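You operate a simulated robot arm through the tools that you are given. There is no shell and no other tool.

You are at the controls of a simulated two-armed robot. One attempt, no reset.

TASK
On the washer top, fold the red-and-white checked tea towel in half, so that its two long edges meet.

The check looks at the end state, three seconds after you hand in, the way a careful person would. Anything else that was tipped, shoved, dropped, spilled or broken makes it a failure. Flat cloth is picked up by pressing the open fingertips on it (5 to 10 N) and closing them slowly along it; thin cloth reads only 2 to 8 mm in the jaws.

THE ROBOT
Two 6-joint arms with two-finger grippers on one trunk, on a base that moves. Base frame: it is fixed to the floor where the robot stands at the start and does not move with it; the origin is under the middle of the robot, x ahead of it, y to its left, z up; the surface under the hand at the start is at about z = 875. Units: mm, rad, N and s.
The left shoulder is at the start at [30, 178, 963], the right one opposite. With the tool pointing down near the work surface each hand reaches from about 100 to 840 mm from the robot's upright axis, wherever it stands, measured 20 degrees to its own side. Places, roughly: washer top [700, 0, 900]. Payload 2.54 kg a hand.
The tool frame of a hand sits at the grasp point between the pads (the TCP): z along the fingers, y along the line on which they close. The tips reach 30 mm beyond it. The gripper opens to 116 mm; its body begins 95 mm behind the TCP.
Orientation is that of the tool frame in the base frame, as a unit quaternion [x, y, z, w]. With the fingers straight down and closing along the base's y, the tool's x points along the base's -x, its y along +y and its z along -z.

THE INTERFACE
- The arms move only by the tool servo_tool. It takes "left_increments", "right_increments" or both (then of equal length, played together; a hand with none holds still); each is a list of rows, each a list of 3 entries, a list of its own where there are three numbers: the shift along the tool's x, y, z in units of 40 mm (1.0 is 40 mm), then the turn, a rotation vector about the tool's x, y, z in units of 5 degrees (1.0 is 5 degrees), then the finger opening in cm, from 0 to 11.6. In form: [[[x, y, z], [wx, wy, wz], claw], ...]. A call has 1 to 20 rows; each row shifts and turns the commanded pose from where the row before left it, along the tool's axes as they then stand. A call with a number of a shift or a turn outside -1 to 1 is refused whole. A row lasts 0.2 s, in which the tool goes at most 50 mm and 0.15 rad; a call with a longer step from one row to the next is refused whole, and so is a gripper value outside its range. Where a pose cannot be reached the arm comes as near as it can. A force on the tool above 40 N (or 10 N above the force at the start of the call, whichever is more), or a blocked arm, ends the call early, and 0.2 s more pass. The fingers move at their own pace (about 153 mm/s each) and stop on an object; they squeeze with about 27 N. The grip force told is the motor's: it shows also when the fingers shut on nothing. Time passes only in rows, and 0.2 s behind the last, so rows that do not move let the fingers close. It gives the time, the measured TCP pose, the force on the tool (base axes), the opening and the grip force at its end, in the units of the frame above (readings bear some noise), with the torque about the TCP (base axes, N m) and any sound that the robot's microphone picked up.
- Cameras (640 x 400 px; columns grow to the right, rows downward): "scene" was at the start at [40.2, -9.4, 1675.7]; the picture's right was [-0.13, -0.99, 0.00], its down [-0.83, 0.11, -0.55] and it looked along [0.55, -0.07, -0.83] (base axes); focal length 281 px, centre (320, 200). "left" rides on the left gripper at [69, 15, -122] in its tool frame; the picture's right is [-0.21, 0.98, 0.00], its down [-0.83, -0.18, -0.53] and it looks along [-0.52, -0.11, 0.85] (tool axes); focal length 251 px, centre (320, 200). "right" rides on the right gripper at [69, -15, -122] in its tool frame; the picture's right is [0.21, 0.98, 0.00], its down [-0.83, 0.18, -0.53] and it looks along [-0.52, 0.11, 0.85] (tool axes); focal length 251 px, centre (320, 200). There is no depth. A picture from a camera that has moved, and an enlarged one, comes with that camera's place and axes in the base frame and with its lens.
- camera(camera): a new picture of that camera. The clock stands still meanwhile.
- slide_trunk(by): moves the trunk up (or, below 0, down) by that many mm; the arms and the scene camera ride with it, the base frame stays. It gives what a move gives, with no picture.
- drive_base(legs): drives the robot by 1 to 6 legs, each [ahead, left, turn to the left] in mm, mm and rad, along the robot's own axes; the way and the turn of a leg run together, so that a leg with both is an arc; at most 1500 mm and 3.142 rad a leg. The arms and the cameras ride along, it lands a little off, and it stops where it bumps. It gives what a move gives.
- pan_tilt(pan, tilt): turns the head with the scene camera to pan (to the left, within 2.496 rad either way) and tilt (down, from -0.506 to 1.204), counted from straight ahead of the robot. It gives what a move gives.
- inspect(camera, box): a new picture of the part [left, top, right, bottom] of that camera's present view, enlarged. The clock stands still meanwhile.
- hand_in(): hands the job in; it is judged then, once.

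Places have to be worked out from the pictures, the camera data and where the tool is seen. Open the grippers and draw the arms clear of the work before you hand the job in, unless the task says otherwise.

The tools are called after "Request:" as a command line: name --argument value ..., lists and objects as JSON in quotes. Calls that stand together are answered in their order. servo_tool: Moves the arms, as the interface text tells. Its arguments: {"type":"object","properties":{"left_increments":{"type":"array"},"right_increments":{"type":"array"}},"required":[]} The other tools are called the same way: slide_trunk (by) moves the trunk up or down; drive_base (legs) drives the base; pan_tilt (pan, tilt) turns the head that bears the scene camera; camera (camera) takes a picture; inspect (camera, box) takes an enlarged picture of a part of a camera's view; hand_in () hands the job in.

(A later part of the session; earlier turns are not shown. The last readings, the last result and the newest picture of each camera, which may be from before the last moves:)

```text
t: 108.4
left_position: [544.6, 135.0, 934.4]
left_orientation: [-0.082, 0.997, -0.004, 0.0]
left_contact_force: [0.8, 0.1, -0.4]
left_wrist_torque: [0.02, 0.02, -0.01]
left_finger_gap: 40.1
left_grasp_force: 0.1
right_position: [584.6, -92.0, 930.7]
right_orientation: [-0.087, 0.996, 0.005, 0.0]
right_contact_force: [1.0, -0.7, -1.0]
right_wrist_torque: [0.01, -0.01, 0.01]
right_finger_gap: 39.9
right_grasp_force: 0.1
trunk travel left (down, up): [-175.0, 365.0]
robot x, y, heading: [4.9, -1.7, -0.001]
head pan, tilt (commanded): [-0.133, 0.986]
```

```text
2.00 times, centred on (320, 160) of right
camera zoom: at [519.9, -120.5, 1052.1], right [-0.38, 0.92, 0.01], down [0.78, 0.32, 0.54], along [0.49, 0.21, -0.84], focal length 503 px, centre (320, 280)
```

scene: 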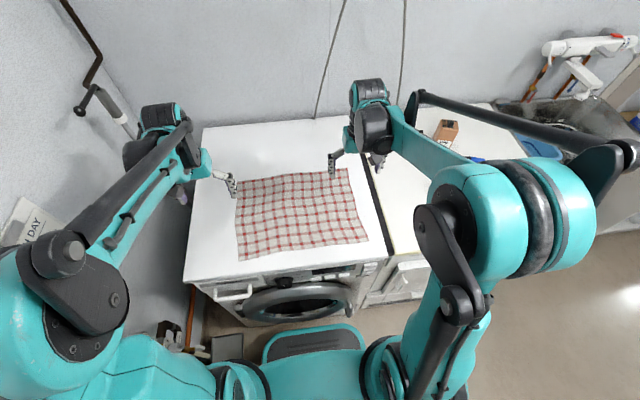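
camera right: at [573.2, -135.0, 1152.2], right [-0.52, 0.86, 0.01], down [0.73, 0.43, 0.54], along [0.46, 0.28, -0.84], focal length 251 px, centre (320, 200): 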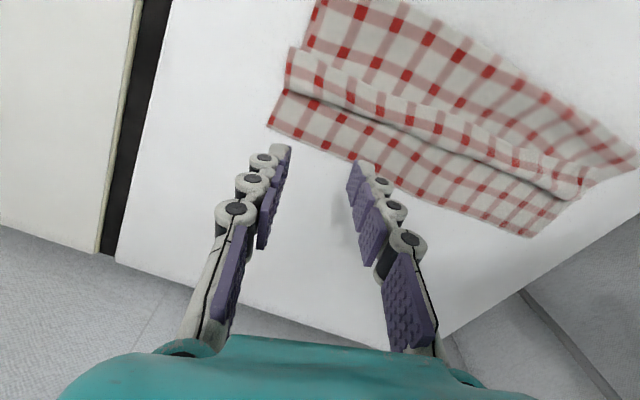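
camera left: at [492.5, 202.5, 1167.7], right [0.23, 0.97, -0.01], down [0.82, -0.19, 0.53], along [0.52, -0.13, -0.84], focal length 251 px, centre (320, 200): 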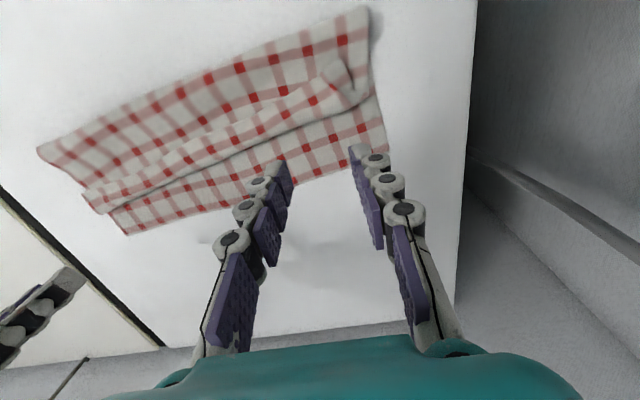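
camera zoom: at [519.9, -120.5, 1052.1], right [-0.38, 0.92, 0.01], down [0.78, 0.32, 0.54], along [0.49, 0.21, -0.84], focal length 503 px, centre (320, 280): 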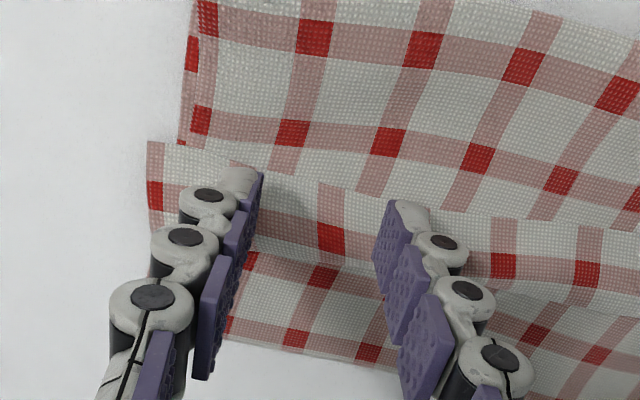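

The strip is clearly visible; the tips would land about 9 mm (left) and 13 mm (right) short of a good bite. I'll shift both forward by that and lower to just above the strip.

Request:
servo_tool --left_increments '[[[-0.1125, 0, 0.1], [0, 0, 0], 4], [[-0.1125, 0, 0.1], [0, 0, 0], 4], [[0, 0, 0.15], [0, 0, 0], 4], [[0, 0, 0.1], [0, 0, 0], 4], [[0, 0, 0], [0, 0, 0], 4]]' --right_increments '[[[-0.1625, 0, 0.1], [0, 0, 0], 4], [[-0.1625, 0, 0.1], [0, 0, 0], 4], [[0, 0, 0.12], [0, 0, 0], 4], [[0, 0, 0.05], [0, 0, 0], 4], [[0, 0, 0], [0, 0, 0], 4]]'

Request:
inspect --camera "left" --box '[160, 60, 480, 260]'

Request:
inspect --camera "right" --box '[160, 60, 480, 260]'

```text
t: 109.6
left_position: [550.8, 137.2, 914.9]
left_orientation: [-0.081, 0.997, -0.004, -0.001]
left_contact_force: [0.3, -0.4, 0.3]
left_wrist_torque: [-0.01, 0.0, 0.0]
left_finger_gap: 40.0
left_grasp_force: 0.1
right_position: [596.3, -91.2, 915.7]
right_orientation: [-0.087, 0.996, 0.005, -0.001]
right_contact_force: [-0.4, 0.0, 0.6]
right_wrist_torque: [-0.01, -0.01, -0.01]
right_finger_gap: 39.8
right_grasp_force: 0.1
trunk travel left (down, up): [-175.0, 365.0]
robot x, y, heading: [-1.4, -2.6, 0.001]
head pan, tilt (commanded): [-0.133, 0.986]
```

```text
2.00 times, centred on (320, 160) of left
camera zoom: at [481.2, 140.6, 1037.8], right [0.05, 1.0, -0.01], down [0.84, -0.04, 0.53], along [0.53, -0.04, -0.85], focal length 503 px, centre (320, 280)
```

zoom: 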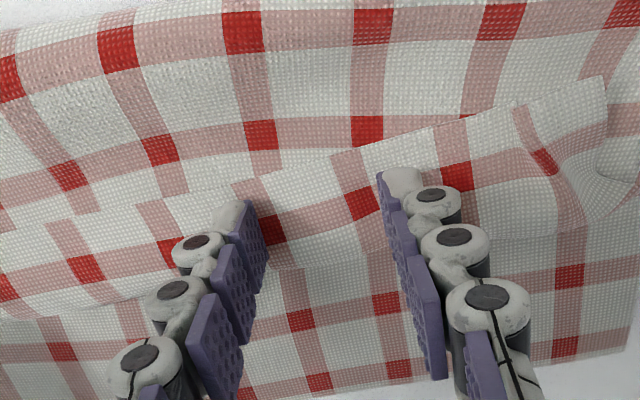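

```text
2.00 times, centred on (320, 160) of right
camera zoom: at [531.9, -118.9, 1037.0], right [-0.38, 0.92, 0.01], down [0.78, 0.32, 0.54], along [0.49, 0.21, -0.84], focal length 503 px, centre (320, 280)
```

zoom: 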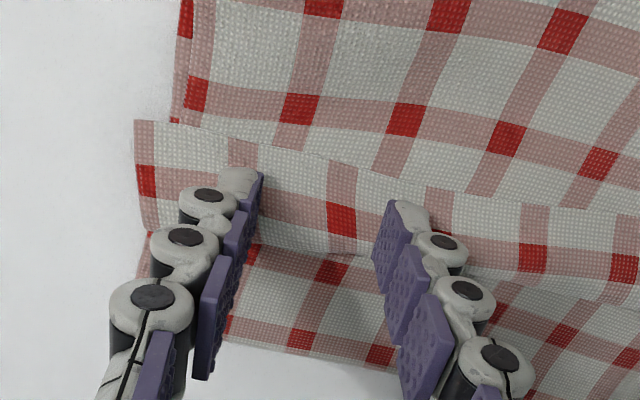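

The tips now sit 5–8 mm inside the strip's edge. I'll lower in small steps to make contact.

Request:
servo_tool --left_increments '[[[0, 0, 0.04], [0, 0, 0], 4], [[0, 0, 0.025], [0, 0, 0], 4], [[0, 0, 0], [0, 0, 0], 4], [[0, 0, 0], [0, 0, 0], 4]]' --right_increments '[[[0, 0, 0.04], [0, 0, 0], 4], [[0, 0, 0.025], [0, 0, 0], 4], [[0, 0, 0], [0, 0, 0], 4], [[0, 0, 0], [0, 0, 0], 4]]'

```text
t: 110.6
left_position: [550.5, 135.4, 912.5]
left_orientation: [-0.082, 0.997, -0.005, -0.001]
left_contact_force: [0.5, 0.1, -0.1]
left_wrist_torque: [-0.04, 0.02, 0.02]
left_finger_gap: 40.1
left_grasp_force: 0.1
right_position: [597.0, -90.1, 914.3]
right_orientation: [-0.088, 0.996, 0.005, -0.001]
right_contact_force: [-0.6, 0.6, -0.4]
right_wrist_torque: [-0.01, 0.02, -0.02]
right_finger_gap: 40.0
right_grasp_force: 0.0
trunk travel left (down, up): [-175.0, 365.0]
robot x, y, heading: [-1.0, 2.9, 0.0]
head pan, tilt (commanded): [-0.133, 0.986]
```

No contact yet; I'll go another 2 mm down.

Request:
servo_tool --left_increments '[[[0, 0, 0.025], [0, 0, 0], 4], [[0, 0, 0.025], [0, 0, 0], 4], [[0, 0, 0], [0, 0, 0], 4], [[0, 0, 0], [0, 0, 0], 4]]' --right_increments '[[[0, 0, 0.025], [0, 0, 0], 4], [[0, 0, 0.025], [0, 0, 0], 4], [[0, 0, 0], [0, 0, 0], 4], [[0, 0, 0], [0, 0, 0], 4]]'

```text
t: 111.6
left_position: [552.1, 136.3, 910.4]
left_orientation: [-0.081, 0.997, -0.004, -0.001]
left_contact_force: [-0.9, 1.1, 1.0]
left_wrist_torque: [-0.01, -0.02, 0.01]
left_finger_gap: 40.1
left_grasp_force: 0.3
right_position: [596.9, -90.4, 911.8]
right_orientation: [-0.087, 0.996, 0.005, -0.001]
right_contact_force: [-0.4, -0.1, 0.3]
right_wrist_torque: [-0.01, 0.02, 0.0]
right_finger_gap: 39.9
right_grasp_force: 0.0
trunk travel left (down, up): [-175.0, 365.0]
robot x, y, heading: [-3.0, -2.8, -0.001]
head pan, tilt (commanded): [-0.133, 0.986]
```

Forces are still near zero, so another 1.5 mm.

Request:
servo_tool --left_increments '[[[0, 0, 0.0125], [0, 0, 0], 4], [[0, 0, 0.0125], [0, 0, 0], 4], [[0, 0, 0], [0, 0, 0], 4], [[0, 0, 0], [0, 0, 0], 4]]' --right_increments '[[[0, 0, 0.02], [0, 0, 0], 4], [[0, 0, 0.02], [0, 0, 0], 4], [[0, 0, 0], [0, 0, 0], 4], [[0, 0, 0], [0, 0, 0], 4]]'

```text
t: 112.6
left_position: [552.9, 135.9, 911.3]
left_orientation: [-0.081, 0.997, -0.005, -0.001]
left_contact_force: [0.0, -0.6, 0.5]
left_wrist_torque: [0.0, 0.0, 0.0]
left_finger_gap: 39.8
left_grasp_force: 0.1
right_position: [596.7, -91.0, 910.8]
right_orientation: [-0.087, 0.996, 0.005, -0.001]
right_contact_force: [0.5, -0.1, 0.5]
right_wrist_torque: [0.03, -0.01, -0.03]
right_finger_gap: 39.9
right_grasp_force: 0.1
trunk travel left (down, up): [-175.0, 365.0]
robot x, y, heading: [2.1, 3.2, 0.001]
head pan, tilt (commanded): [-0.133, 0.986]
```

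Still no measurable force. I'll lower another 1.5 mm and look, since the loose layers may be yielding.

Request:
servo_tool --left_increments '[[[0, 0, 0.02], [0, 0, 0], 4], [[0, 0, 0.015], [0, 0, 0], 4], [[0, 0, 0], [0, 0, 0], 4], [[0, 0, 0], [0, 0, 0], 4]]' --right_increments '[[[0, 0, 0.02], [0, 0, 0], 4], [[0, 0, 0.015], [0, 0, 0], 4], [[0, 0, 0], [0, 0, 0], 4], [[0, 0, 0], [0, 0, 0], 4]]'

Request:
inspect --camera "left" --box '[160, 60, 480, 260]'

Request:
inspect --camera "right" --box '[160, 60, 480, 260]'

```text
t: 113.6
left_position: [551.8, 135.1, 908.9]
left_orientation: [-0.081, 0.997, -0.005, 0.0]
left_contact_force: [-0.6, 0.3, 0.9]
left_wrist_torque: [0.05, 0.01, 0.02]
left_finger_gap: 40.1
left_grasp_force: 0.2
right_position: [595.9, -91.8, 908.5]
right_orientation: [-0.087, 0.996, 0.006, -0.001]
right_contact_force: [0.5, 0.0, 1.5]
right_wrist_torque: [-0.02, 0.0, 0.0]
right_finger_gap: 39.9
right_grasp_force: 0.1
trunk travel left (down, up): [-175.0, 365.0]
robot x, y, heading: [0.3, -0.9, -0.001]
head pan, tilt (commanded): [-0.133, 0.986]
```

```text
2.00 times, centred on (320, 160) of left
camera zoom: at [481.6, 139.8, 1031.5], right [0.05, 1.0, -0.01], down [0.84, -0.04, 0.53], along [0.53, -0.04, -0.85], focal length 503 px, centre (320, 280)
```

zoom: 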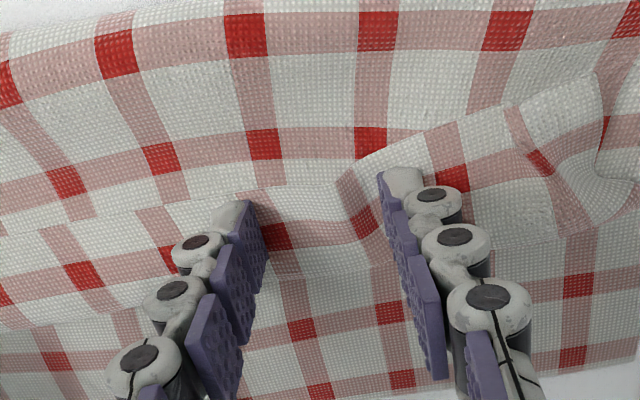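

```text
2.00 times, centred on (320, 160) of right
camera zoom: at [532.1, -118.8, 1030.1], right [-0.38, 0.92, 0.01], down [0.78, 0.32, 0.54], along [0.49, 0.21, -0.84], focal length 503 px, centre (320, 280)
```

zoom: 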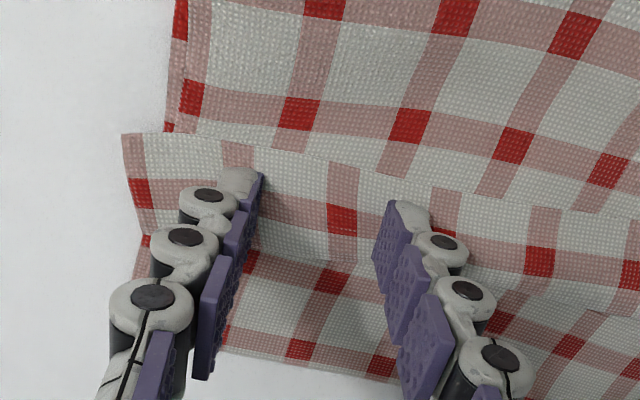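

The tips are pressing into the strip. I'll lower about 1 mm more to reach a firm contact.

Request:
servo_tool --left_increments '[[[0, 0, 0.0125], [0, 0, 0], 4], [[0, 0, 0.0125], [0, 0, 0], 4], [[0, 0, 0], [0, 0, 0], 4], [[0, 0, 0], [0, 0, 0], 4]]' --right_increments '[[[0, 0, 0.0125], [0, 0, 0], 4], [[0, 0, 0.0075], [0, 0, 0], 4], [[0, 0, 0], [0, 0, 0], 4], [[0, 0, 0], [0, 0, 0], 4]]'

```text
t: 114.6
left_position: [550.7, 136.3, 908.5]
left_orientation: [-0.081, 0.997, -0.005, 0.0]
left_contact_force: [0.3, 0.3, 2.0]
left_wrist_torque: [0.06, -0.01, -0.04]
left_finger_gap: 40.3
left_grasp_force: 0.1
right_position: [596.2, -91.4, 908.9]
right_orientation: [-0.087, 0.996, 0.005, -0.001]
right_contact_force: [0.4, 0.4, 4.8]
right_wrist_torque: [-0.07, -0.01, 0.0]
right_finger_gap: 39.8
right_grasp_force: 0.0
trunk travel left (down, up): [-175.0, 365.0]
robot x, y, heading: [0.2, -0.1, 0.004]
head pan, tilt (commanded): [-0.133, 0.986]
```

Right 4.8 N, left 2.0 N. I'll lower the left 0.5 mm and close both slowly to 22 mm, then look.

Request:
servo_tool --left_increments '[[[0, 0, 0.0125], [0, 0, 0], 4], [[0, 0, 0], [0, 0, 0], 3.8], [[0, 0, 0], [0, 0, 0], 3.6], [[0, 0, 0], [0, 0, 0], 3.4], [[0, 0, 0], [0, 0, 0], 3.2], [[0, 0, 0], [0, 0, 0], 3.0], [[0, 0, 0], [0, 0, 0], 2.8], [[0, 0, 0], [0, 0, 0], 2.6], [[0, 0, 0], [0, 0, 0], 2.4], [[0, 0, 0], [0, 0, 0], 2.2]]' --right_increments '[[[0, 0, 0.003], [0, 0, 0], 4], [[0, 0, 0], [0, 0, 0], 3.8], [[0, 0, 0], [0, 0, 0], 3.6], [[0, 0, 0], [0, 0, 0], 3.4], [[0, 0, 0], [0, 0, 0], 3.2], [[0, 0, 0], [0, 0, 0], 3.0], [[0, 0, 0], [0, 0, 0], 2.8], [[0, 0, 0], [0, 0, 0], 2.6], [[0, 0, 0], [0, 0, 0], 2.4], [[0, 0, 0], [0, 0, 0], 2.2]]'

Request:
inspect --camera "left" --box '[160, 60, 480, 260]'

Request:
inspect --camera "right" --box '[160, 60, 480, 260]'

```text
t: 116.8
left_position: [552.1, 135.9, 908.2]
left_orientation: [-0.081, 0.997, -0.004, -0.001]
left_contact_force: [-0.5, 0.9, 5.1]
left_wrist_torque: [0.01, 0.0, -0.02]
left_finger_gap: 21.3
left_grasp_force: 0.0
right_position: [596.8, -91.5, 907.4]
right_orientation: [-0.087, 0.996, 0.005, 0.0]
right_contact_force: [-0.7, 0.5, 2.2]
right_wrist_torque: [0.02, -0.03, 0.04]
right_finger_gap: 21.3
right_grasp_force: 0.0
trunk travel left (down, up): [-175.0, 365.0]
robot x, y, heading: [0.3, -0.2, -0.001]
head pan, tilt (commanded): [-0.133, 0.986]
```

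```text
2.00 times, centred on (320, 160) of left
camera zoom: at [481.0, 140.3, 1029.6], right [0.05, 1.0, -0.01], down [0.84, -0.04, 0.53], along [0.53, -0.04, -0.85], focal length 503 px, centre (320, 280)
```

zoom: 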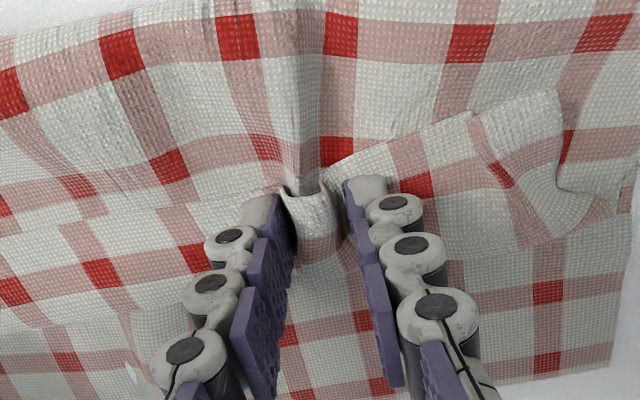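

```text
2.00 times, centred on (320, 160) of right
camera zoom: at [532.0, -118.9, 1029.6], right [-0.38, 0.92, 0.01], down [0.78, 0.32, 0.54], along [0.49, 0.21, -0.84], focal length 503 px, centre (320, 280)
```

zoom: 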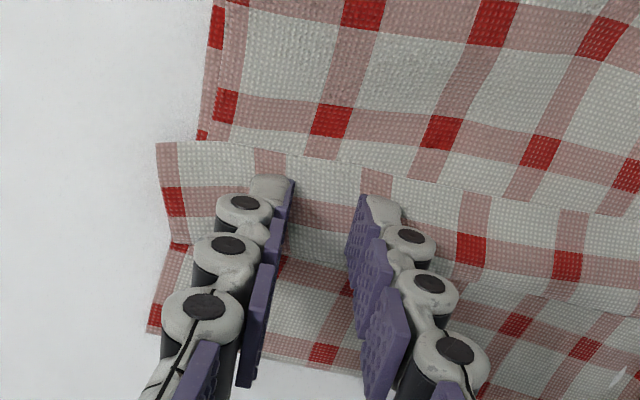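

The left has gathered a loop; the right slid over without gathering at only 2 N. I'll close the left fully, and reopen the right and press it harder.

Request:
servo_tool --left_increments '[[[0, 0, 0], [0, 0, 0], 2.0], [[0, 0, 0], [0, 0, 0], 1.8], [[0, 0, 0], [0, 0, 0], 1.6], [[0, 0, 0], [0, 0, 0], 1.4], [[0, 0, 0], [0, 0, 0], 1.2], [[0, 0, 0], [0, 0, 0], 1.0], [[0, 0, 0], [0, 0, 0], 0.8], [[0, 0, 0], [0, 0, 0], 0.6], [[0, 0, 0], [0, 0, 0], 0.4], [[0, 0, 0], [0, 0, 0], 0.2], [[0, 0, 0], [0, 0, 0], 0], [[0, 0, 0], [0, 0, 0], 0], [[0, 0, 0], [0, 0, 0], 0]]' --right_increments '[[[0, 0, -0.03], [0, 0, 0], 2.5], [[0, 0, 0], [0, 0, 0], 3.0], [[0, 0, 0], [0, 0, 0], 3.5], [[0, 0, 0], [0, 0, 0], 4.0], [[0, 0, 0], [0, 0, 0], 4.5], [[0, 0, 0], [0, 0, 0], 4.5], [[0, 0, 0.03], [0, 0, 0], 4.5], [[0, 0, 0.01], [0, 0, 0], 4.5], [[0, 0, 0.01], [0, 0, 0], 4.5], [[0, 0, 0], [0, 0, 0], 4.5], [[0, 0, 0], [0, 0, 0], 4.5], [[0, 0, 0], [0, 0, 0], 4.5], [[0, 0, 0], [0, 0, 0], 4.5]]'

Request:
inspect --camera "left" --box '[160, 60, 480, 260]'

```text
t: 119.6
left_position: [549.9, 136.3, 907.0]
left_orientation: [-0.081, 0.997, -0.005, -0.001]
left_contact_force: [0.7, 0.6, -1.3]
left_wrist_torque: [-0.03, 0.03, 0.02]
left_finger_gap: 5.1
left_grasp_force: 32.9
right_position: [596.0, -90.4, 906.3]
right_orientation: [-0.087, 0.996, 0.005, 0.0]
right_contact_force: [0.8, -0.1, 4.4]
right_wrist_torque: [-0.03, 0.03, 0.01]
right_finger_gap: 46.4
right_grasp_force: 0.1
trunk travel left (down, up): [-175.0, 365.0]
robot x, y, heading: [-2.1, 1.3, -0.0]
head pan, tilt (commanded): [-0.133, 0.986]
```

```text
2.00 times, centred on (320, 160) of left
camera zoom: at [481.0, 140.5, 1029.6], right [0.05, 1.0, -0.01], down [0.84, -0.04, 0.53], along [0.53, -0.04, -0.85], focal length 503 px, centre (320, 280)
```

zoom: 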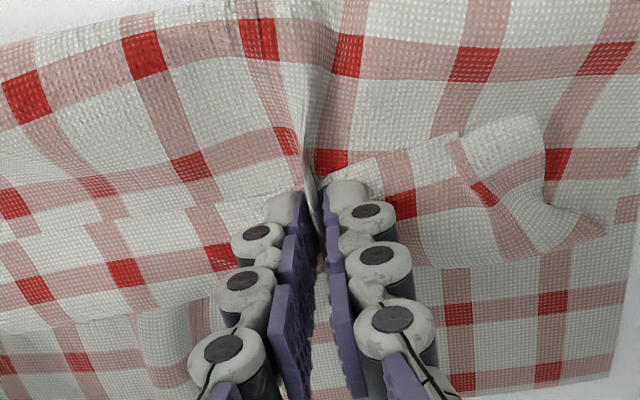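

The left holds 5.1 mm. I'll press the right about 0.3 mm deeper and close it slowly to 24 mm.

Request:
servo_tool --right_increments '[[[0, 0, 0.008], [0, 0, 0], 4.5], [[0, 0, 0], [0, 0, 0], 4.5], [[0, 0, 0], [0, 0, 0], 4.3], [[0, 0, 0], [0, 0, 0], 4.1], [[0, 0, 0], [0, 0, 0], 3.9], [[0, 0, 0], [0, 0, 0], 3.7], [[0, 0, 0], [0, 0, 0], 3.5], [[0, 0, 0.003], [0, 0, 0], 3.3], [[0, 0, 0.003], [0, 0, 0], 3.1], [[0, 0, 0.003], [0, 0, 0], 2.9], [[0, 0, 0.003], [0, 0, 0], 2.7], [[0, 0, 0.003], [0, 0, 0], 2.5]]'

Request:
inspect --camera "right" --box '[160, 60, 480, 260]'

```text
t: 122.2
left_position: [549.4, 136.7, 907.4]
left_orientation: [-0.082, 0.997, -0.004, -0.001]
left_contact_force: [0.0, -2.8, 0.7]
left_wrist_torque: [-0.22, -0.04, 0.03]
left_finger_gap: 3.3
left_grasp_force: 23.5
right_position: [595.9, -90.5, 907.4]
right_orientation: [-0.087, 0.996, 0.005, 0.0]
right_contact_force: [-0.5, -0.6, 18.5]
right_wrist_torque: [0.03, 0.1, -0.01]
right_finger_gap: 26.0
right_grasp_force: 0.1
trunk travel left (down, up): [-175.0, 365.0]
robot x, y, heading: [-3.7, 0.8, -0.002]
head pan, tilt (commanded): [-0.133, 0.986]
```

```text
2.00 times, centred on (320, 160) of right
camera zoom: at [531.1, -118.3, 1028.6], right [-0.38, 0.92, 0.01], down [0.78, 0.32, 0.54], along [0.49, 0.21, -0.84], focal length 503 px, centre (320, 280)
```

zoom: 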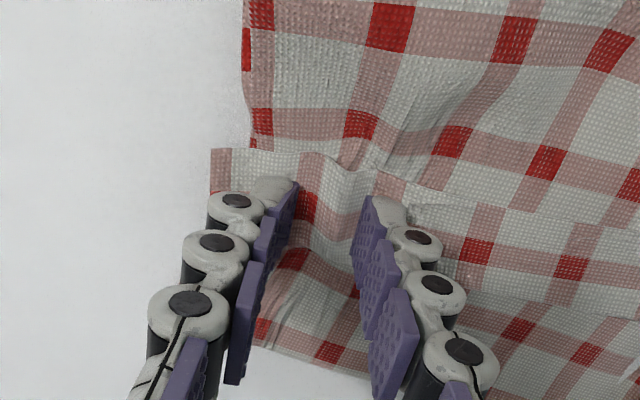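

A bulge is forming on the right, though 18.5 N is a bit hard. I'll ease up slightly and finish closing.

Request:
servo_tool --right_increments '[[[0, 0, -0.006], [0, 0, 0], 2.3], [[0, 0, 0], [0, 0, 0], 2.1], [[0, 0, 0], [0, 0, 0], 1.9], [[0, 0, 0], [0, 0, 0], 1.7], [[0, 0, 0], [0, 0, 0], 1.5], [[0, 0, 0], [0, 0, 0], 1.3], [[0, 0, 0], [0, 0, 0], 1.1], [[0, 0, 0], [0, 0, 0], 0.9], [[0, 0, 0], [0, 0, 0], 0.7], [[0, 0, 0], [0, 0, 0], 0.5], [[0, 0, 0], [0, 0, 0], 0.3], [[0, 0, 0], [0, 0, 0], 0], [[0, 0, 0], [0, 0, 0], 0]]'

Request:
inspect --camera "right" --box '[160, 60, 480, 260]'

Request:
inspect --camera "left" --box '[160, 60, 480, 260]'

```text
t: 125.0
left_position: [551.0, 137.0, 906.9]
left_orientation: [-0.081, 0.997, -0.005, -0.001]
left_contact_force: [0.2, -0.2, 0.3]
left_wrist_torque: [-0.01, -0.02, 0.02]
left_finger_gap: 4.4
left_grasp_force: 23.6
right_position: [597.1, -90.0, 906.5]
right_orientation: [-0.087, 0.996, 0.005, 0.0]
right_contact_force: [-0.1, 1.9, 2.7]
right_wrist_torque: [-0.08, 0.02, 0.0]
right_finger_gap: 3.0
right_grasp_force: 29.8
trunk travel left (down, up): [-175.0, 365.0]
robot x, y, heading: [2.7, 0.4, 0.002]
head pan, tilt (commanded): [-0.133, 0.986]
```

```text
2.00 times, centred on (320, 160) of right
camera zoom: at [532.4, -118.3, 1028.0], right [-0.38, 0.92, 0.01], down [0.78, 0.32, 0.54], along [0.49, 0.21, -0.84], focal length 503 px, centre (320, 280)
```

zoom: 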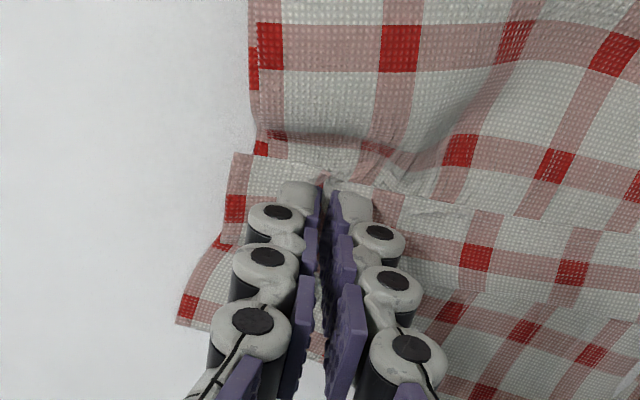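

```text
2.00 times, centred on (320, 160) of left
camera zoom: at [481.1, 140.4, 1029.6], right [0.05, 1.0, -0.01], down [0.84, -0.04, 0.53], along [0.53, -0.04, -0.85], focal length 503 px, centre (320, 280)
```

zoom: 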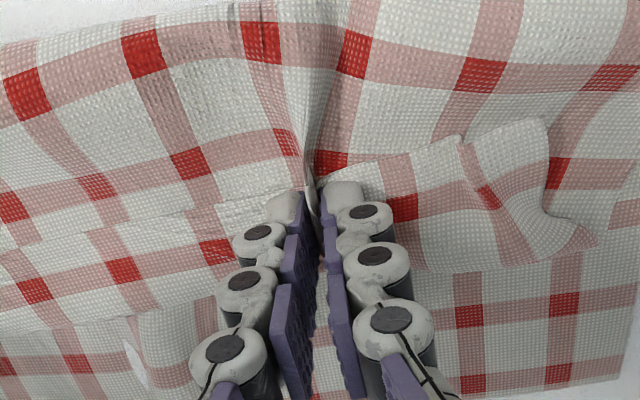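

Both hold (left 4.4, right 3.0 mm). I'll lift 25 mm and check that only the strip comes up.

Request:
servo_tool --left_increments '[[[0, 0, -0.12], [0, 0, 0], 0], [[0, 0, -0.15], [0, 0, 0], 0], [[0, 0, -0.18], [0, 0, 0], 0], [[0, 0, -0.18], [0, 0, 0], 0], [[0, 0, 0], [0, 0, 0], 0]]' --right_increments '[[[0, 0, -0.12], [0, 0, 0], 0], [[0, 0, -0.15], [0, 0, 0], 0], [[0, 0, -0.18], [0, 0, 0], 0], [[0, 0, -0.18], [0, 0, 0], 0], [[0, 0, 0], [0, 0, 0], 0]]'

Request:
camera --camera "left"

Request:
camera --camera "right"

Request:
inspect --camera "scene" --box '[210, 130, 370, 230]'

```text
t: 126.2
left_position: [552.1, 136.7, 932.7]
left_orientation: [-0.082, 0.997, -0.004, 0.0]
left_contact_force: [0.5, -0.8, -0.2]
left_wrist_torque: [0.43, 0.02, 0.05]
left_finger_gap: 2.1
left_grasp_force: 23.1
right_position: [597.7, -90.3, 931.1]
right_orientation: [-0.088, 0.996, 0.005, -0.001]
right_contact_force: [0.3, 2.8, 2.2]
right_wrist_torque: [0.06, 0.0, -0.02]
right_finger_gap: 1.0
right_grasp_force: 29.5
trunk travel left (down, up): [-175.0, 365.0]
robot x, y, heading: [1.0, 1.5, 0.001]
head pan, tilt (commanded): [-0.133, 0.986]
```

```text
taken
camera left: at [482.0, 140.9, 1055.0], right [0.05, 1.0, -0.01], down [0.84, -0.04, 0.53], along [0.53, -0.04, -0.85], focal length 251 px, centre (320, 200)
```

left: 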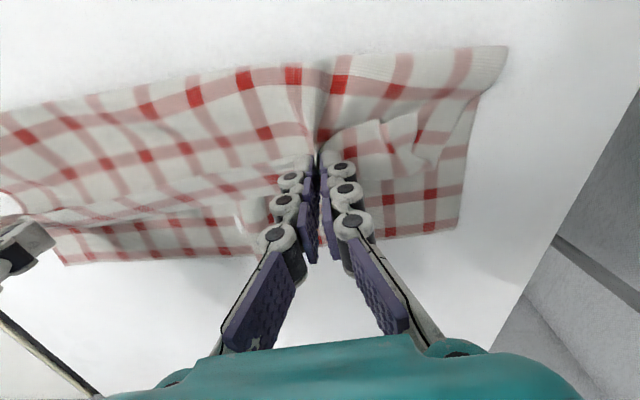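

```text
taken
camera right: at [532.5, -118.4, 1052.8], right [-0.38, 0.92, 0.01], down [0.78, 0.32, 0.54], along [0.49, 0.21, -0.84], focal length 251 px, centre (320, 200)
```

right: 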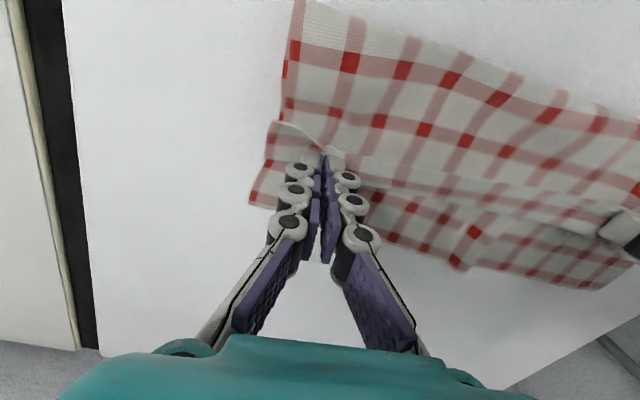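

```text
4.00 times, centred on (290, 180) of scene
camera zoom: at [40.4, -9.3, 1675.7], right [-0.13, -0.99, 0.0], down [-0.83, 0.11, -0.55], along [0.55, -0.07, -0.83], focal length 1125 px, centre (440, 280)
```

zoom: 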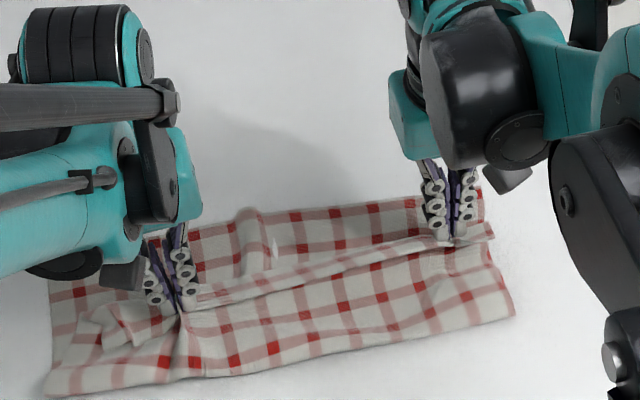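

The left seems to have caught some of the layer beneath as well. I'll look closer.

Request:
inspect --camera "left" --box '[200, 40, 520, 240]'

Request:
inspect --camera "right" --box '[220, 80, 540, 280]'

```text
2.00 times, centred on (360, 140) of left
camera zoom: at [482.0, 140.9, 1055.0], right [0.05, 1.0, -0.01], down [0.84, -0.04, 0.53], along [0.53, -0.04, -0.85], focal length 503 px, centre (240, 320)
```

zoom: 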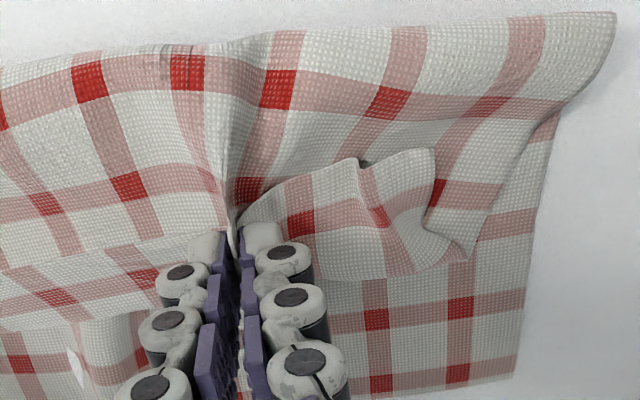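

```text
2.00 times, centred on (380, 180) of right
camera zoom: at [532.5, -118.4, 1052.8], right [-0.38, 0.92, 0.01], down [0.78, 0.32, 0.54], along [0.49, 0.21, -0.84], focal length 503 px, centre (200, 240)
```

zoom: 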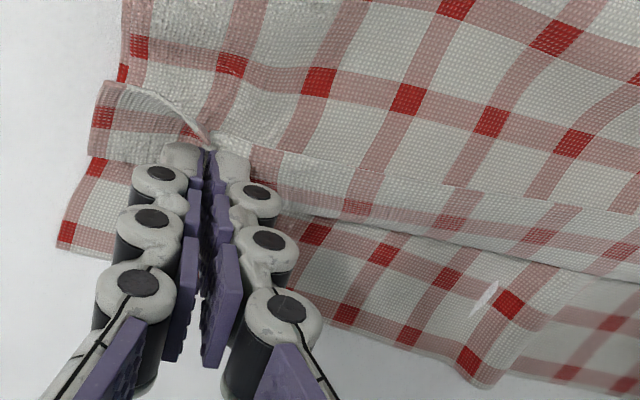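

The left has caught two layers, so flipping the strip this way is unreliable. I'll unfold the towel again and instead fold the far edge toward the robot, where the hands can tilt much further along with the turning cloth. First I'll carry the held edge back to the near side.

Request:
servo_tool --left_increments '[[[0.1, 0, -0.5], [0, 0, 0], 0], [[0.2, 0, -0.5], [0, 0, 0], 0], [[0.32, 0, -0.4], [0, 0, 0], 0], [[0.32, 0, -0.2], [0, 0, 0], 0], [[0.32, 0, 0], [0, 0, 0], 0], [[0.32, 0, 0], [0, 0, 0], 0], [[0.32, 0, 0], [0, 0, 0], 0], [[0.32, 0, 0], [0, 0, 0], 0], [[0.32, 0, 0], [0, 0, 0], 0], [[0.32, 0, 0], [0, 0, 0], 0], [[0.32, 0, 0.1], [0, 0, 0], 0], [[0.32, 0, 0.2], [0, 0, 0], 0], [[0.32, 0, 0.2], [0, 0, 0], 0], [[0.32, 0, 0.25], [0, 0, 0], 0], [[0.32, 0, 0.25], [0, 0, 0], 0], [[0.32, 0, 0.25], [0, 0, 0], 0], [[0.32, 0, 0.25], [0, 0, 0], 0], [[0, 0, 0], [0, 0, 0], 0]]' --right_increments '[[[0.1, 0, -0.5], [0, 0, 0], 0], [[0.2, 0, -0.5], [0, 0, 0], 0], [[0.355, 0, -0.4], [0, 0, 0], 0], [[0.355, 0, -0.2], [0, 0, 0], 0], [[0.355, 0, 0], [0, 0, 0], 0], [[0.355, 0, 0], [0, 0, 0], 0], [[0.355, 0, 0], [0, 0, 0], 0], [[0.355, 0, 0], [0, 0, 0], 0], [[0.355, 0, 0], [0, 0, 0], 0], [[0.355, 0, 0], [0, 0, 0], 0], [[0.355, 0, 0.1], [0, 0, 0], 0], [[0.355, 0, 0.2], [0, 0, 0], 0], [[0.355, 0, 0.2], [0, 0, 0], 0], [[0.355, 0, 0.25], [0, 0, 0], 0], [[0.355, 0, 0.25], [0, 0, 0], 0], [[0.355, 0, 0.25], [0, 0, 0], 0], [[0.355, 0, 0.25], [0, 0, 0], 0], [[0, 0, 0], [0, 0, 0], 0]]'

Request:
camera --camera "left"

Request:
camera --camera "right"

Request:
inspect --camera "scene" --box '[180, 110, 420, 290]'

```text
t: 130.0
left_position: [349.7, 104.6, 936.5]
left_orientation: [-0.081, 0.997, -0.003, -0.001]
left_contact_force: [0.2, -4.2, -2.4]
left_wrist_torque: [-0.09, -0.02, 0.05]
left_finger_gap: 4.6
left_grasp_force: 28.0
right_position: [375.3, -131.2, 935.5]
right_orientation: [-0.087, 0.996, 0.005, -0.001]
right_contact_force: [-2.0, 5.1, 2.6]
right_wrist_torque: [0.13, -0.02, -0.04]
right_finger_gap: 0.6
right_grasp_force: 24.7
trunk travel left (down, up): [-175.0, 365.0]
robot x, y, heading: [-1.3, 0.1, -0.001]
head pan, tilt (commanded): [-0.133, 0.986]
```

```text
taken
camera left: at [279.6, 109.2, 1059.5], right [0.05, 1.0, -0.01], down [0.84, -0.04, 0.53], along [0.53, -0.04, -0.85], focal length 251 px, centre (320, 200)
```

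left: 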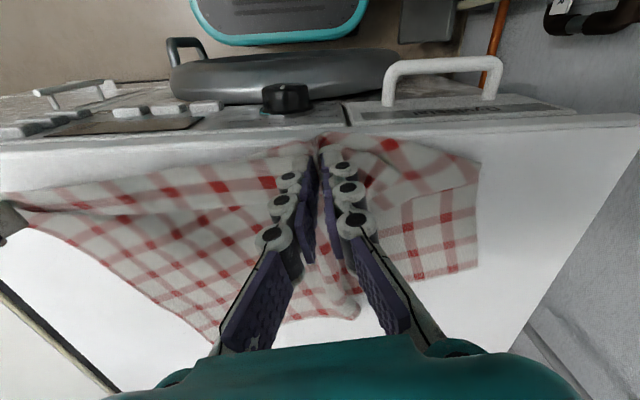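

```text
taken
camera right: at [310.4, -158.3, 1057.7], right [-0.38, 0.92, 0.01], down [0.78, 0.32, 0.54], along [0.49, 0.21, -0.84], focal length 251 px, centre (320, 200)
```

right: 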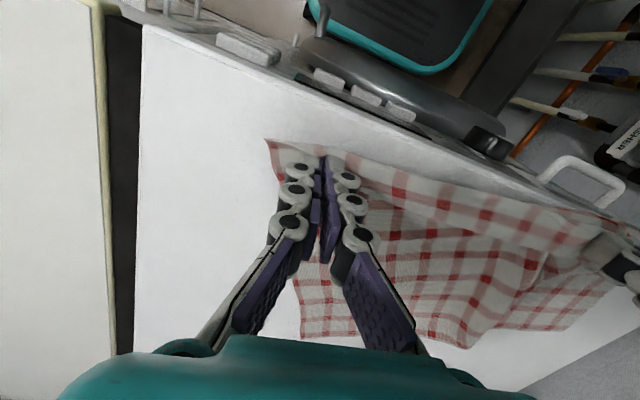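

```text
2.22 times, centred on (300, 200) of scene
camera zoom: at [40.3, -9.2, 1675.7], right [-0.13, -0.99, 0.0], down [-0.83, 0.11, -0.55], along [0.55, -0.07, -0.83], focal length 625 px, centre (364, 200)
```

zoom: 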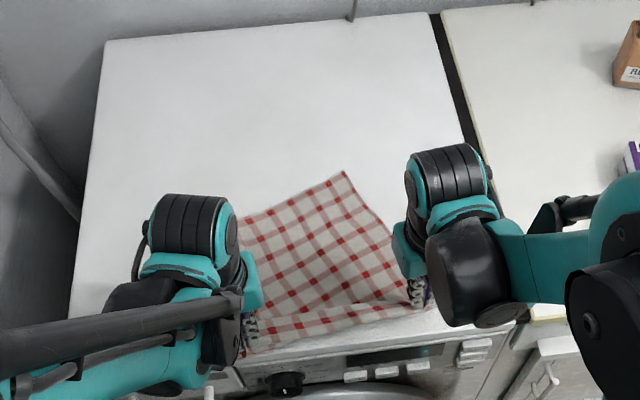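

The towel came back but bunched, since the left held two layers. I'll lower both hands, open them slowly, lift away and take stock.

Request:
servo_tool --left_increments '[[[-0.1, -0.05, 0.25], [0, 0, 0], 0], [[-0.1, 0, 0.25], [0, 0, 0], 0], [[0, 0, 0.1], [0, 0, 0], 0], [[0, 0, 0], [0, 0, 0], 1], [[0, 0, 0], [0, 0, 0], 2], [[0, 0, 0], [0, 0, 0], 3], [[0, 0, 0], [0, 0, 0], 4], [[0, 0, 0], [0, 0, 0], 5], [[0, 0, -0.5], [0, 0, 0], 5], [[0, 0, -0.8], [0, 0, 0], 5], [[0, 0, -0.8], [0, 0, 0], 5], [[0, 0.5, -0.8], [0, 0, 0], 5], [[0, 0.5, -0.5], [0, 0, 0], 5], [[0, 0.5, 0], [0, 0, 0], 5], [[0, 0.5, 0], [0, 0, 0], 5]]' --right_increments '[[[-0.1, 0.05, 0.25], [0, 0, 0], 0], [[-0.1, 0, 0.25], [0, 0, 0], 0], [[0, 0, 0.1], [0, 0, 0], 0], [[0, 0, 0], [0, 0, 0], 1], [[0, 0, 0], [0, 0, 0], 2], [[0, 0, 0], [0, 0, 0], 3], [[0, 0, 0], [0, 0, 0], 4], [[0, 0, 0], [0, 0, 0], 5], [[0, 0, -0.5], [0, 0, 0], 5], [[0, 0, -0.8], [0, 0, 0], 5], [[0, 0, -0.8], [0, 0, 0], 5], [[0, -0.5, -0.8], [0, 0, 0], 5], [[0, -0.5, -0.5], [0, 0, 0], 5], [[0, 0, 0], [0, 0, 0], 5], [[0, 0, 0], [0, 0, 0], 5]]'

Request:
inspect --camera "scene" --box '[180, 130, 420, 310]'

Request:
camera --camera "left"

Request:
camera --camera "right"

```text
t: 133.2
left_position: [344.5, 182.8, 1047.9]
left_orientation: [-0.08, 0.997, -0.003, 0.0]
left_contact_force: [0.2, -0.1, -0.7]
left_wrist_torque: [-0.02, 0.0, 0.03]
left_finger_gap: 50.2
left_grasp_force: 0.0
right_position: [388.4, -166.7, 1047.2]
right_orientation: [-0.087, 0.996, 0.006, 0.0]
right_contact_force: [-0.7, -1.0, 0.1]
right_wrist_torque: [-0.02, 0.01, 0.0]
right_finger_gap: 49.9
right_grasp_force: 0.1
trunk travel left (down, up): [-175.0, 365.0]
robot x, y, heading: [0.1, -3.6, -0.003]
head pan, tilt (commanded): [-0.133, 0.986]
```

```text
2.22 times, centred on (300, 220) of scene
camera zoom: at [39.9, -9.3, 1675.7], right [-0.13, -0.99, 0.0], down [-0.83, 0.11, -0.55], along [0.55, -0.07, -0.83], focal length 625 px, centre (364, 156)
```

zoom: 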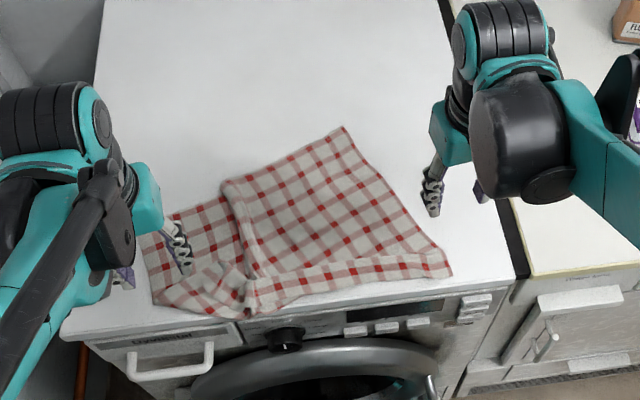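

```text
taken
camera left: at [274.4, 187.6, 1170.5], right [0.05, 1.0, -0.01], down [0.84, -0.04, 0.53], along [0.53, -0.04, -0.85], focal length 251 px, centre (320, 200)
```

left: 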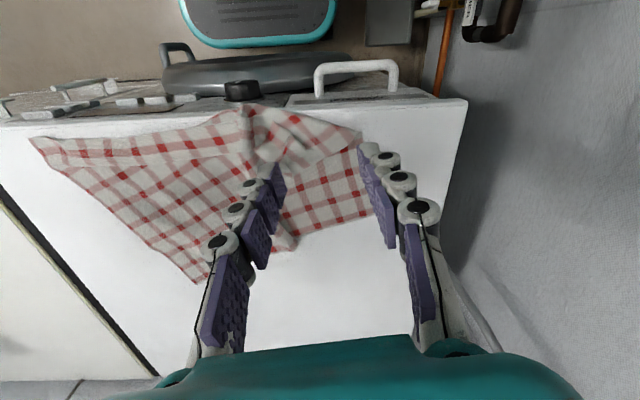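

```text
taken
camera right: at [324.8, -195.1, 1169.1], right [-0.38, 0.92, 0.01], down [0.78, 0.32, 0.54], along [0.49, 0.21, -0.84], focal length 251 px, centre (320, 200)
```

right: 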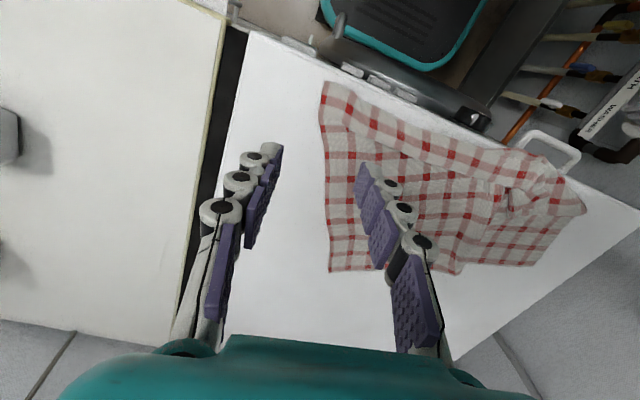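

The left side is bunched in a pleat. I'll look closely to decide how to spread it.

Request:
servo_tool --left_increments '[[[0.2, 0.8, -0.5], [0, 0, 0], 6], [[0.2, 0.8, -0.5], [0, 0, 0], 6], [[0.2, 0.5, -0.5], [0, 0, 0], 6], [[0, 0, 0], [0, 0, 0], 6]]' --right_increments '[[[0, -0.5, -0.5], [0, 0, 0], 6], [[0, -0.5, -0.5], [0, 0, 0], 6], [[0, 0, -0.5], [0, 0, 0], 6], [[0, 0, 0], [0, 0, 0], 6]]'

Request:
inspect --camera "scene" --box '[220, 170, 364, 270]'

Request:
camera --camera "left"

```text
t: 134.2
left_position: [308.1, 263.1, 1107.1]
left_orientation: [-0.08, 0.997, -0.005, 0.0]
left_contact_force: [-0.4, -1.1, -0.5]
left_wrist_torque: [0.01, 0.01, 0.0]
left_finger_gap: 60.1
left_grasp_force: 0.0
right_position: [398.8, -206.5, 1106.8]
right_orientation: [-0.087, 0.996, 0.005, 0.0]
right_contact_force: [0.3, -1.1, 0.2]
right_wrist_torque: [0.03, 0.02, 0.0]
right_finger_gap: 60.2
right_grasp_force: 0.1
trunk travel left (down, up): [-175.0, 365.0]
robot x, y, heading: [0.2, -1.5, -0.003]
head pan, tilt (commanded): [-0.133, 0.986]
```

```text
4.00 times, centred on (292, 220) of scene
camera zoom: at [41.1, -9.8, 1675.6], right [-0.13, -0.99, 0.0], down [-0.83, 0.11, -0.55], along [0.55, -0.07, -0.83], focal length 1125 px, centre (432, 120)
```

zoom: 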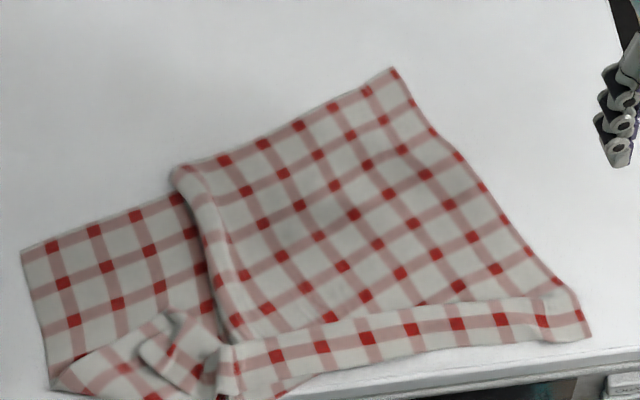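

```text
taken
camera left: at [238.9, 267.5, 1229.7], right [0.05, 1.0, -0.01], down [0.85, -0.04, 0.53], along [0.53, -0.04, -0.85], focal length 251 px, centre (320, 200)
```

left: 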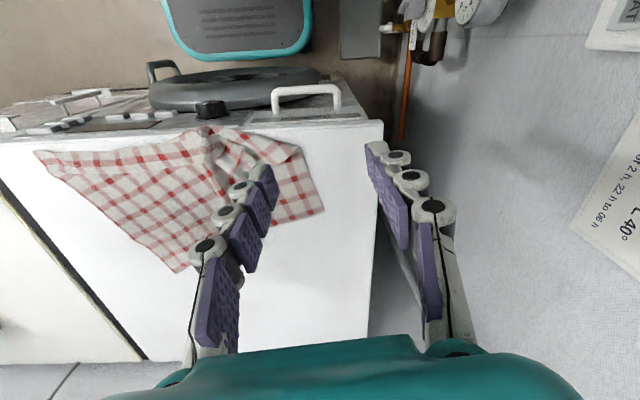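

The cloth now has a pleat on the left and a folded strip at the near edge, and is turned about 24°. New plan: grip the far edge at both corners, lift the towel so it hangs free and straightens itself, lay its lower half down, then fold the upper half back over with the hands tilted forward. First I'll test in free air how far the hands can tilt forward.

Request:
servo_tool --left_increments '[[[-0.8, -0.45, -0.415], [0, 0, 0], 6], [[-0.8, -0.45, -0.415], [0, 0, 0], 6], [[-0.8, -0.45, -0.415], [0, 0, 0], 6], [[-0.8, -0.45, -0.415], [0, 0, 0], 6], [[-0.8, -0.45, -0.415], [0, 0, 0], 6], [[0, 0, 0], [0, -1, 0], 6], [[0, 0, 0], [0, -1, 0], 6], [[0, 0, 0], [0, -1, 0], 6], [[0, 0, 0], [0, -1, 0], 6], [[0, 0, 0], [0, -1, 0], 6], [[0, 0, 0], [0, -1, 0], 6], [[0, 0, 0], [0, -1, 0], 6], [[0, 0, 0], [0, -1, 0], 6], [[0, 0, 0], [0, -1, 0], 6], [[0, 0, 0], [0, -1, 0], 6], [[0, 0, 0], [0, -1, 0], 6], [[0, 0, 0], [0, -1, 0], 6], [[0, 0, 0], [0, -1, 0], 6], [[0, 0, 0], [0, -1, 0], 6]]' --right_increments '[[[-0.412, 0.014, -0.415], [0, 0, 0], 6], [[-0.412, 0.014, -0.415], [0, 0, 0], 6], [[-0.412, 0.014, -0.415], [0, 0, 0], 6], [[-0.412, 0.014, -0.415], [0, 0, 0], 6], [[-0.412, 0.014, -0.415], [0, 0, 0], 6], [[0, 0, 0], [0, -1, 0], 6], [[0, 0, 0], [0, -1, 0], 6], [[0, 0, 0], [0, -1, 0], 6], [[0, 0, 0], [0, -1, 0], 6], [[0, 0, 0], [0, -1, 0], 6], [[0, 0, 0], [0, -1, 0], 6], [[0, 0, 0], [0, -1, 0], 6], [[0, 0, 0], [0, -1, 0], 6], [[0, 0, 0], [0, -1, 0], 6], [[0, 0, 0], [0, -1, 0], 6], [[0, 0, 0], [0, -1, 0], 6], [[0, 0, 0], [0, -1, 0], 6], [[0, 0, 0], [0, -1, 0], 6], [[0, 0, 0], [0, -1, 0], 6]]'

Request:
inspect --camera "scene" --box '[200, 150, 360, 290]'

```text
t: 138.2
left_position: [480.8, 201.0, 1190.4]
left_orientation: [-0.068, 0.817, 0.042, 0.572]
left_contact_force: [-0.1, -0.6, 0.4]
left_wrist_torque: [0.0, 0.06, 0.01]
left_finger_gap: 59.9
left_grasp_force: 0.1
right_position: [478.4, -191.7, 1189.3]
right_orientation: [-0.068, 0.816, 0.054, 0.572]
right_contact_force: [0.1, 0.2, 0.8]
right_wrist_torque: [-0.01, -0.02, 0.03]
right_finger_gap: 60.1
right_grasp_force: 0.1
trunk travel left (down, up): [-175.0, 365.0]
robot x, y, heading: [0.0, -1.4, 0.0]
head pan, tilt (commanded): [-0.133, 0.986]
```

```text
2.86 times, centred on (280, 220) of scene
camera zoom: at [40.3, -9.5, 1675.7], right [-0.13, -0.99, 0.0], down [-0.83, 0.11, -0.55], along [0.55, -0.07, -0.83], focal length 804 px, centre (434, 143)
```

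zoom: 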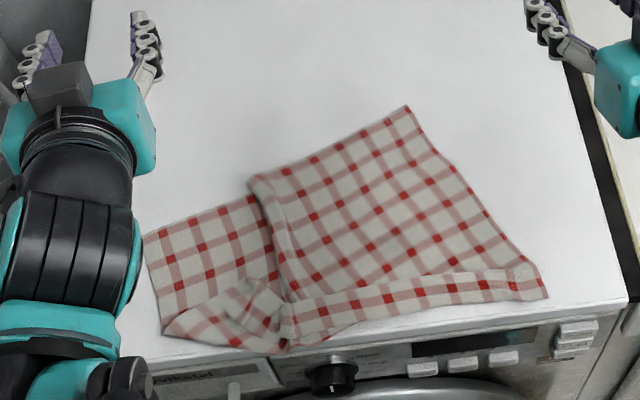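

A 70° forward tilt is reachable, which is what I need. I'll untilt and move over the far edge: left near the far-left corner (488,258), right near the far-right corner (620,-51).

Request:
servo_tool --left_increments '[[[0, 0, 0], [0, 1, 0], 6], [[0, 0, 0], [0, 1, 0], 6], [[0, 0, 0], [0, 1, 0], 6], [[0, 0, 0], [0, 1, 0], 6], [[0, 0, 0], [0, 1, 0], 6], [[0, 0, 0], [0, 1, 0], 6], [[0, 0, 0], [0, 1, 0], 6], [[0, 0, 0], [0, 1, 0], 6], [[0, 0, 0], [0, 1, 0], 6], [[0, 0, 0], [0, 1, 0], 6], [[0, 0, 0], [0, 1, 0], 6], [[0, 0, 0], [0, 1, 0], 6], [[0, 0, 0], [0, 1, 0], 6], [[0, 0, 0], [0, 1, 0], 6], [[-0.058, 0.046, 0.4], [0, 0, -0.32], 5], [[-0.058, 0.046, 0.4], [0, 0, -0.32], 5], [[-0.058, 0.046, 0.4], [0, 0, -0.32], 5], [[-0.058, 0.046, 0.4], [0, 0, 0], 5], [[-0.058, 0.046, 0.4], [0, 0, 0], 5], [[0, 0, 0], [0, 0, 0], 5]]' --right_increments '[[[0, 0, 0], [0, 1, 0], 6], [[0, 0, 0], [0, 1, 0], 6], [[0, 0, 0], [0, 1, 0], 6], [[0, 0, 0], [0, 1, 0], 6], [[0, 0, 0], [0, 1, 0], 6], [[0, 0, 0], [0, 1, 0], 6], [[0, 0, 0], [0, 1, 0], 6], [[0, 0, 0], [0, 1, 0], 6], [[0, 0, 0], [0, 1, 0], 6], [[0, 0, 0], [0, 1, 0], 6], [[0, 0, 0], [0, 1, 0], 6], [[0, 0, 0], [0, 1, 0], 6], [[0, 0, 0], [0, 1, 0], 6], [[0, 0, 0], [0, 1, 0], 6], [[-0.72, 0.79, 0.4], [0, 0, 0], 5], [[-0.72, 0.79, 0.4], [0, 0, 0], 5], [[-0.72, 0.79, 0.4], [0, 0, 0], 5], [[-0.72, 0.79, 0.4], [0, 0, 0], 5], [[-0.72, 0.79, 0.4], [0, 0, 0], 5], [[0, 0, 0], [0, 0, 0], 5]]'

```text
t: 142.4
left_position: [489.1, 210.7, 1112.3]
left_orientation: [-0.122, 0.993, -0.004, 0.0]
left_contact_force: [-0.3, 0.1, -0.2]
left_wrist_torque: [0.02, -0.02, 0.01]
left_finger_gap: 49.7
left_grasp_force: 0.1
right_position: [591.0, -8.9, 1113.5]
right_orientation: [-0.087, 0.996, 0.004, 0.001]
right_contact_force: [-1.3, -0.5, 0.0]
right_wrist_torque: [0.01, -0.04, -0.02]
right_finger_gap: 50.2
right_grasp_force: 0.0
trunk travel left (down, up): [-175.0, 365.0]
robot x, y, heading: [5.0, 1.1, -0.0]
head pan, tilt (commanded): [-0.133, 0.986]
```

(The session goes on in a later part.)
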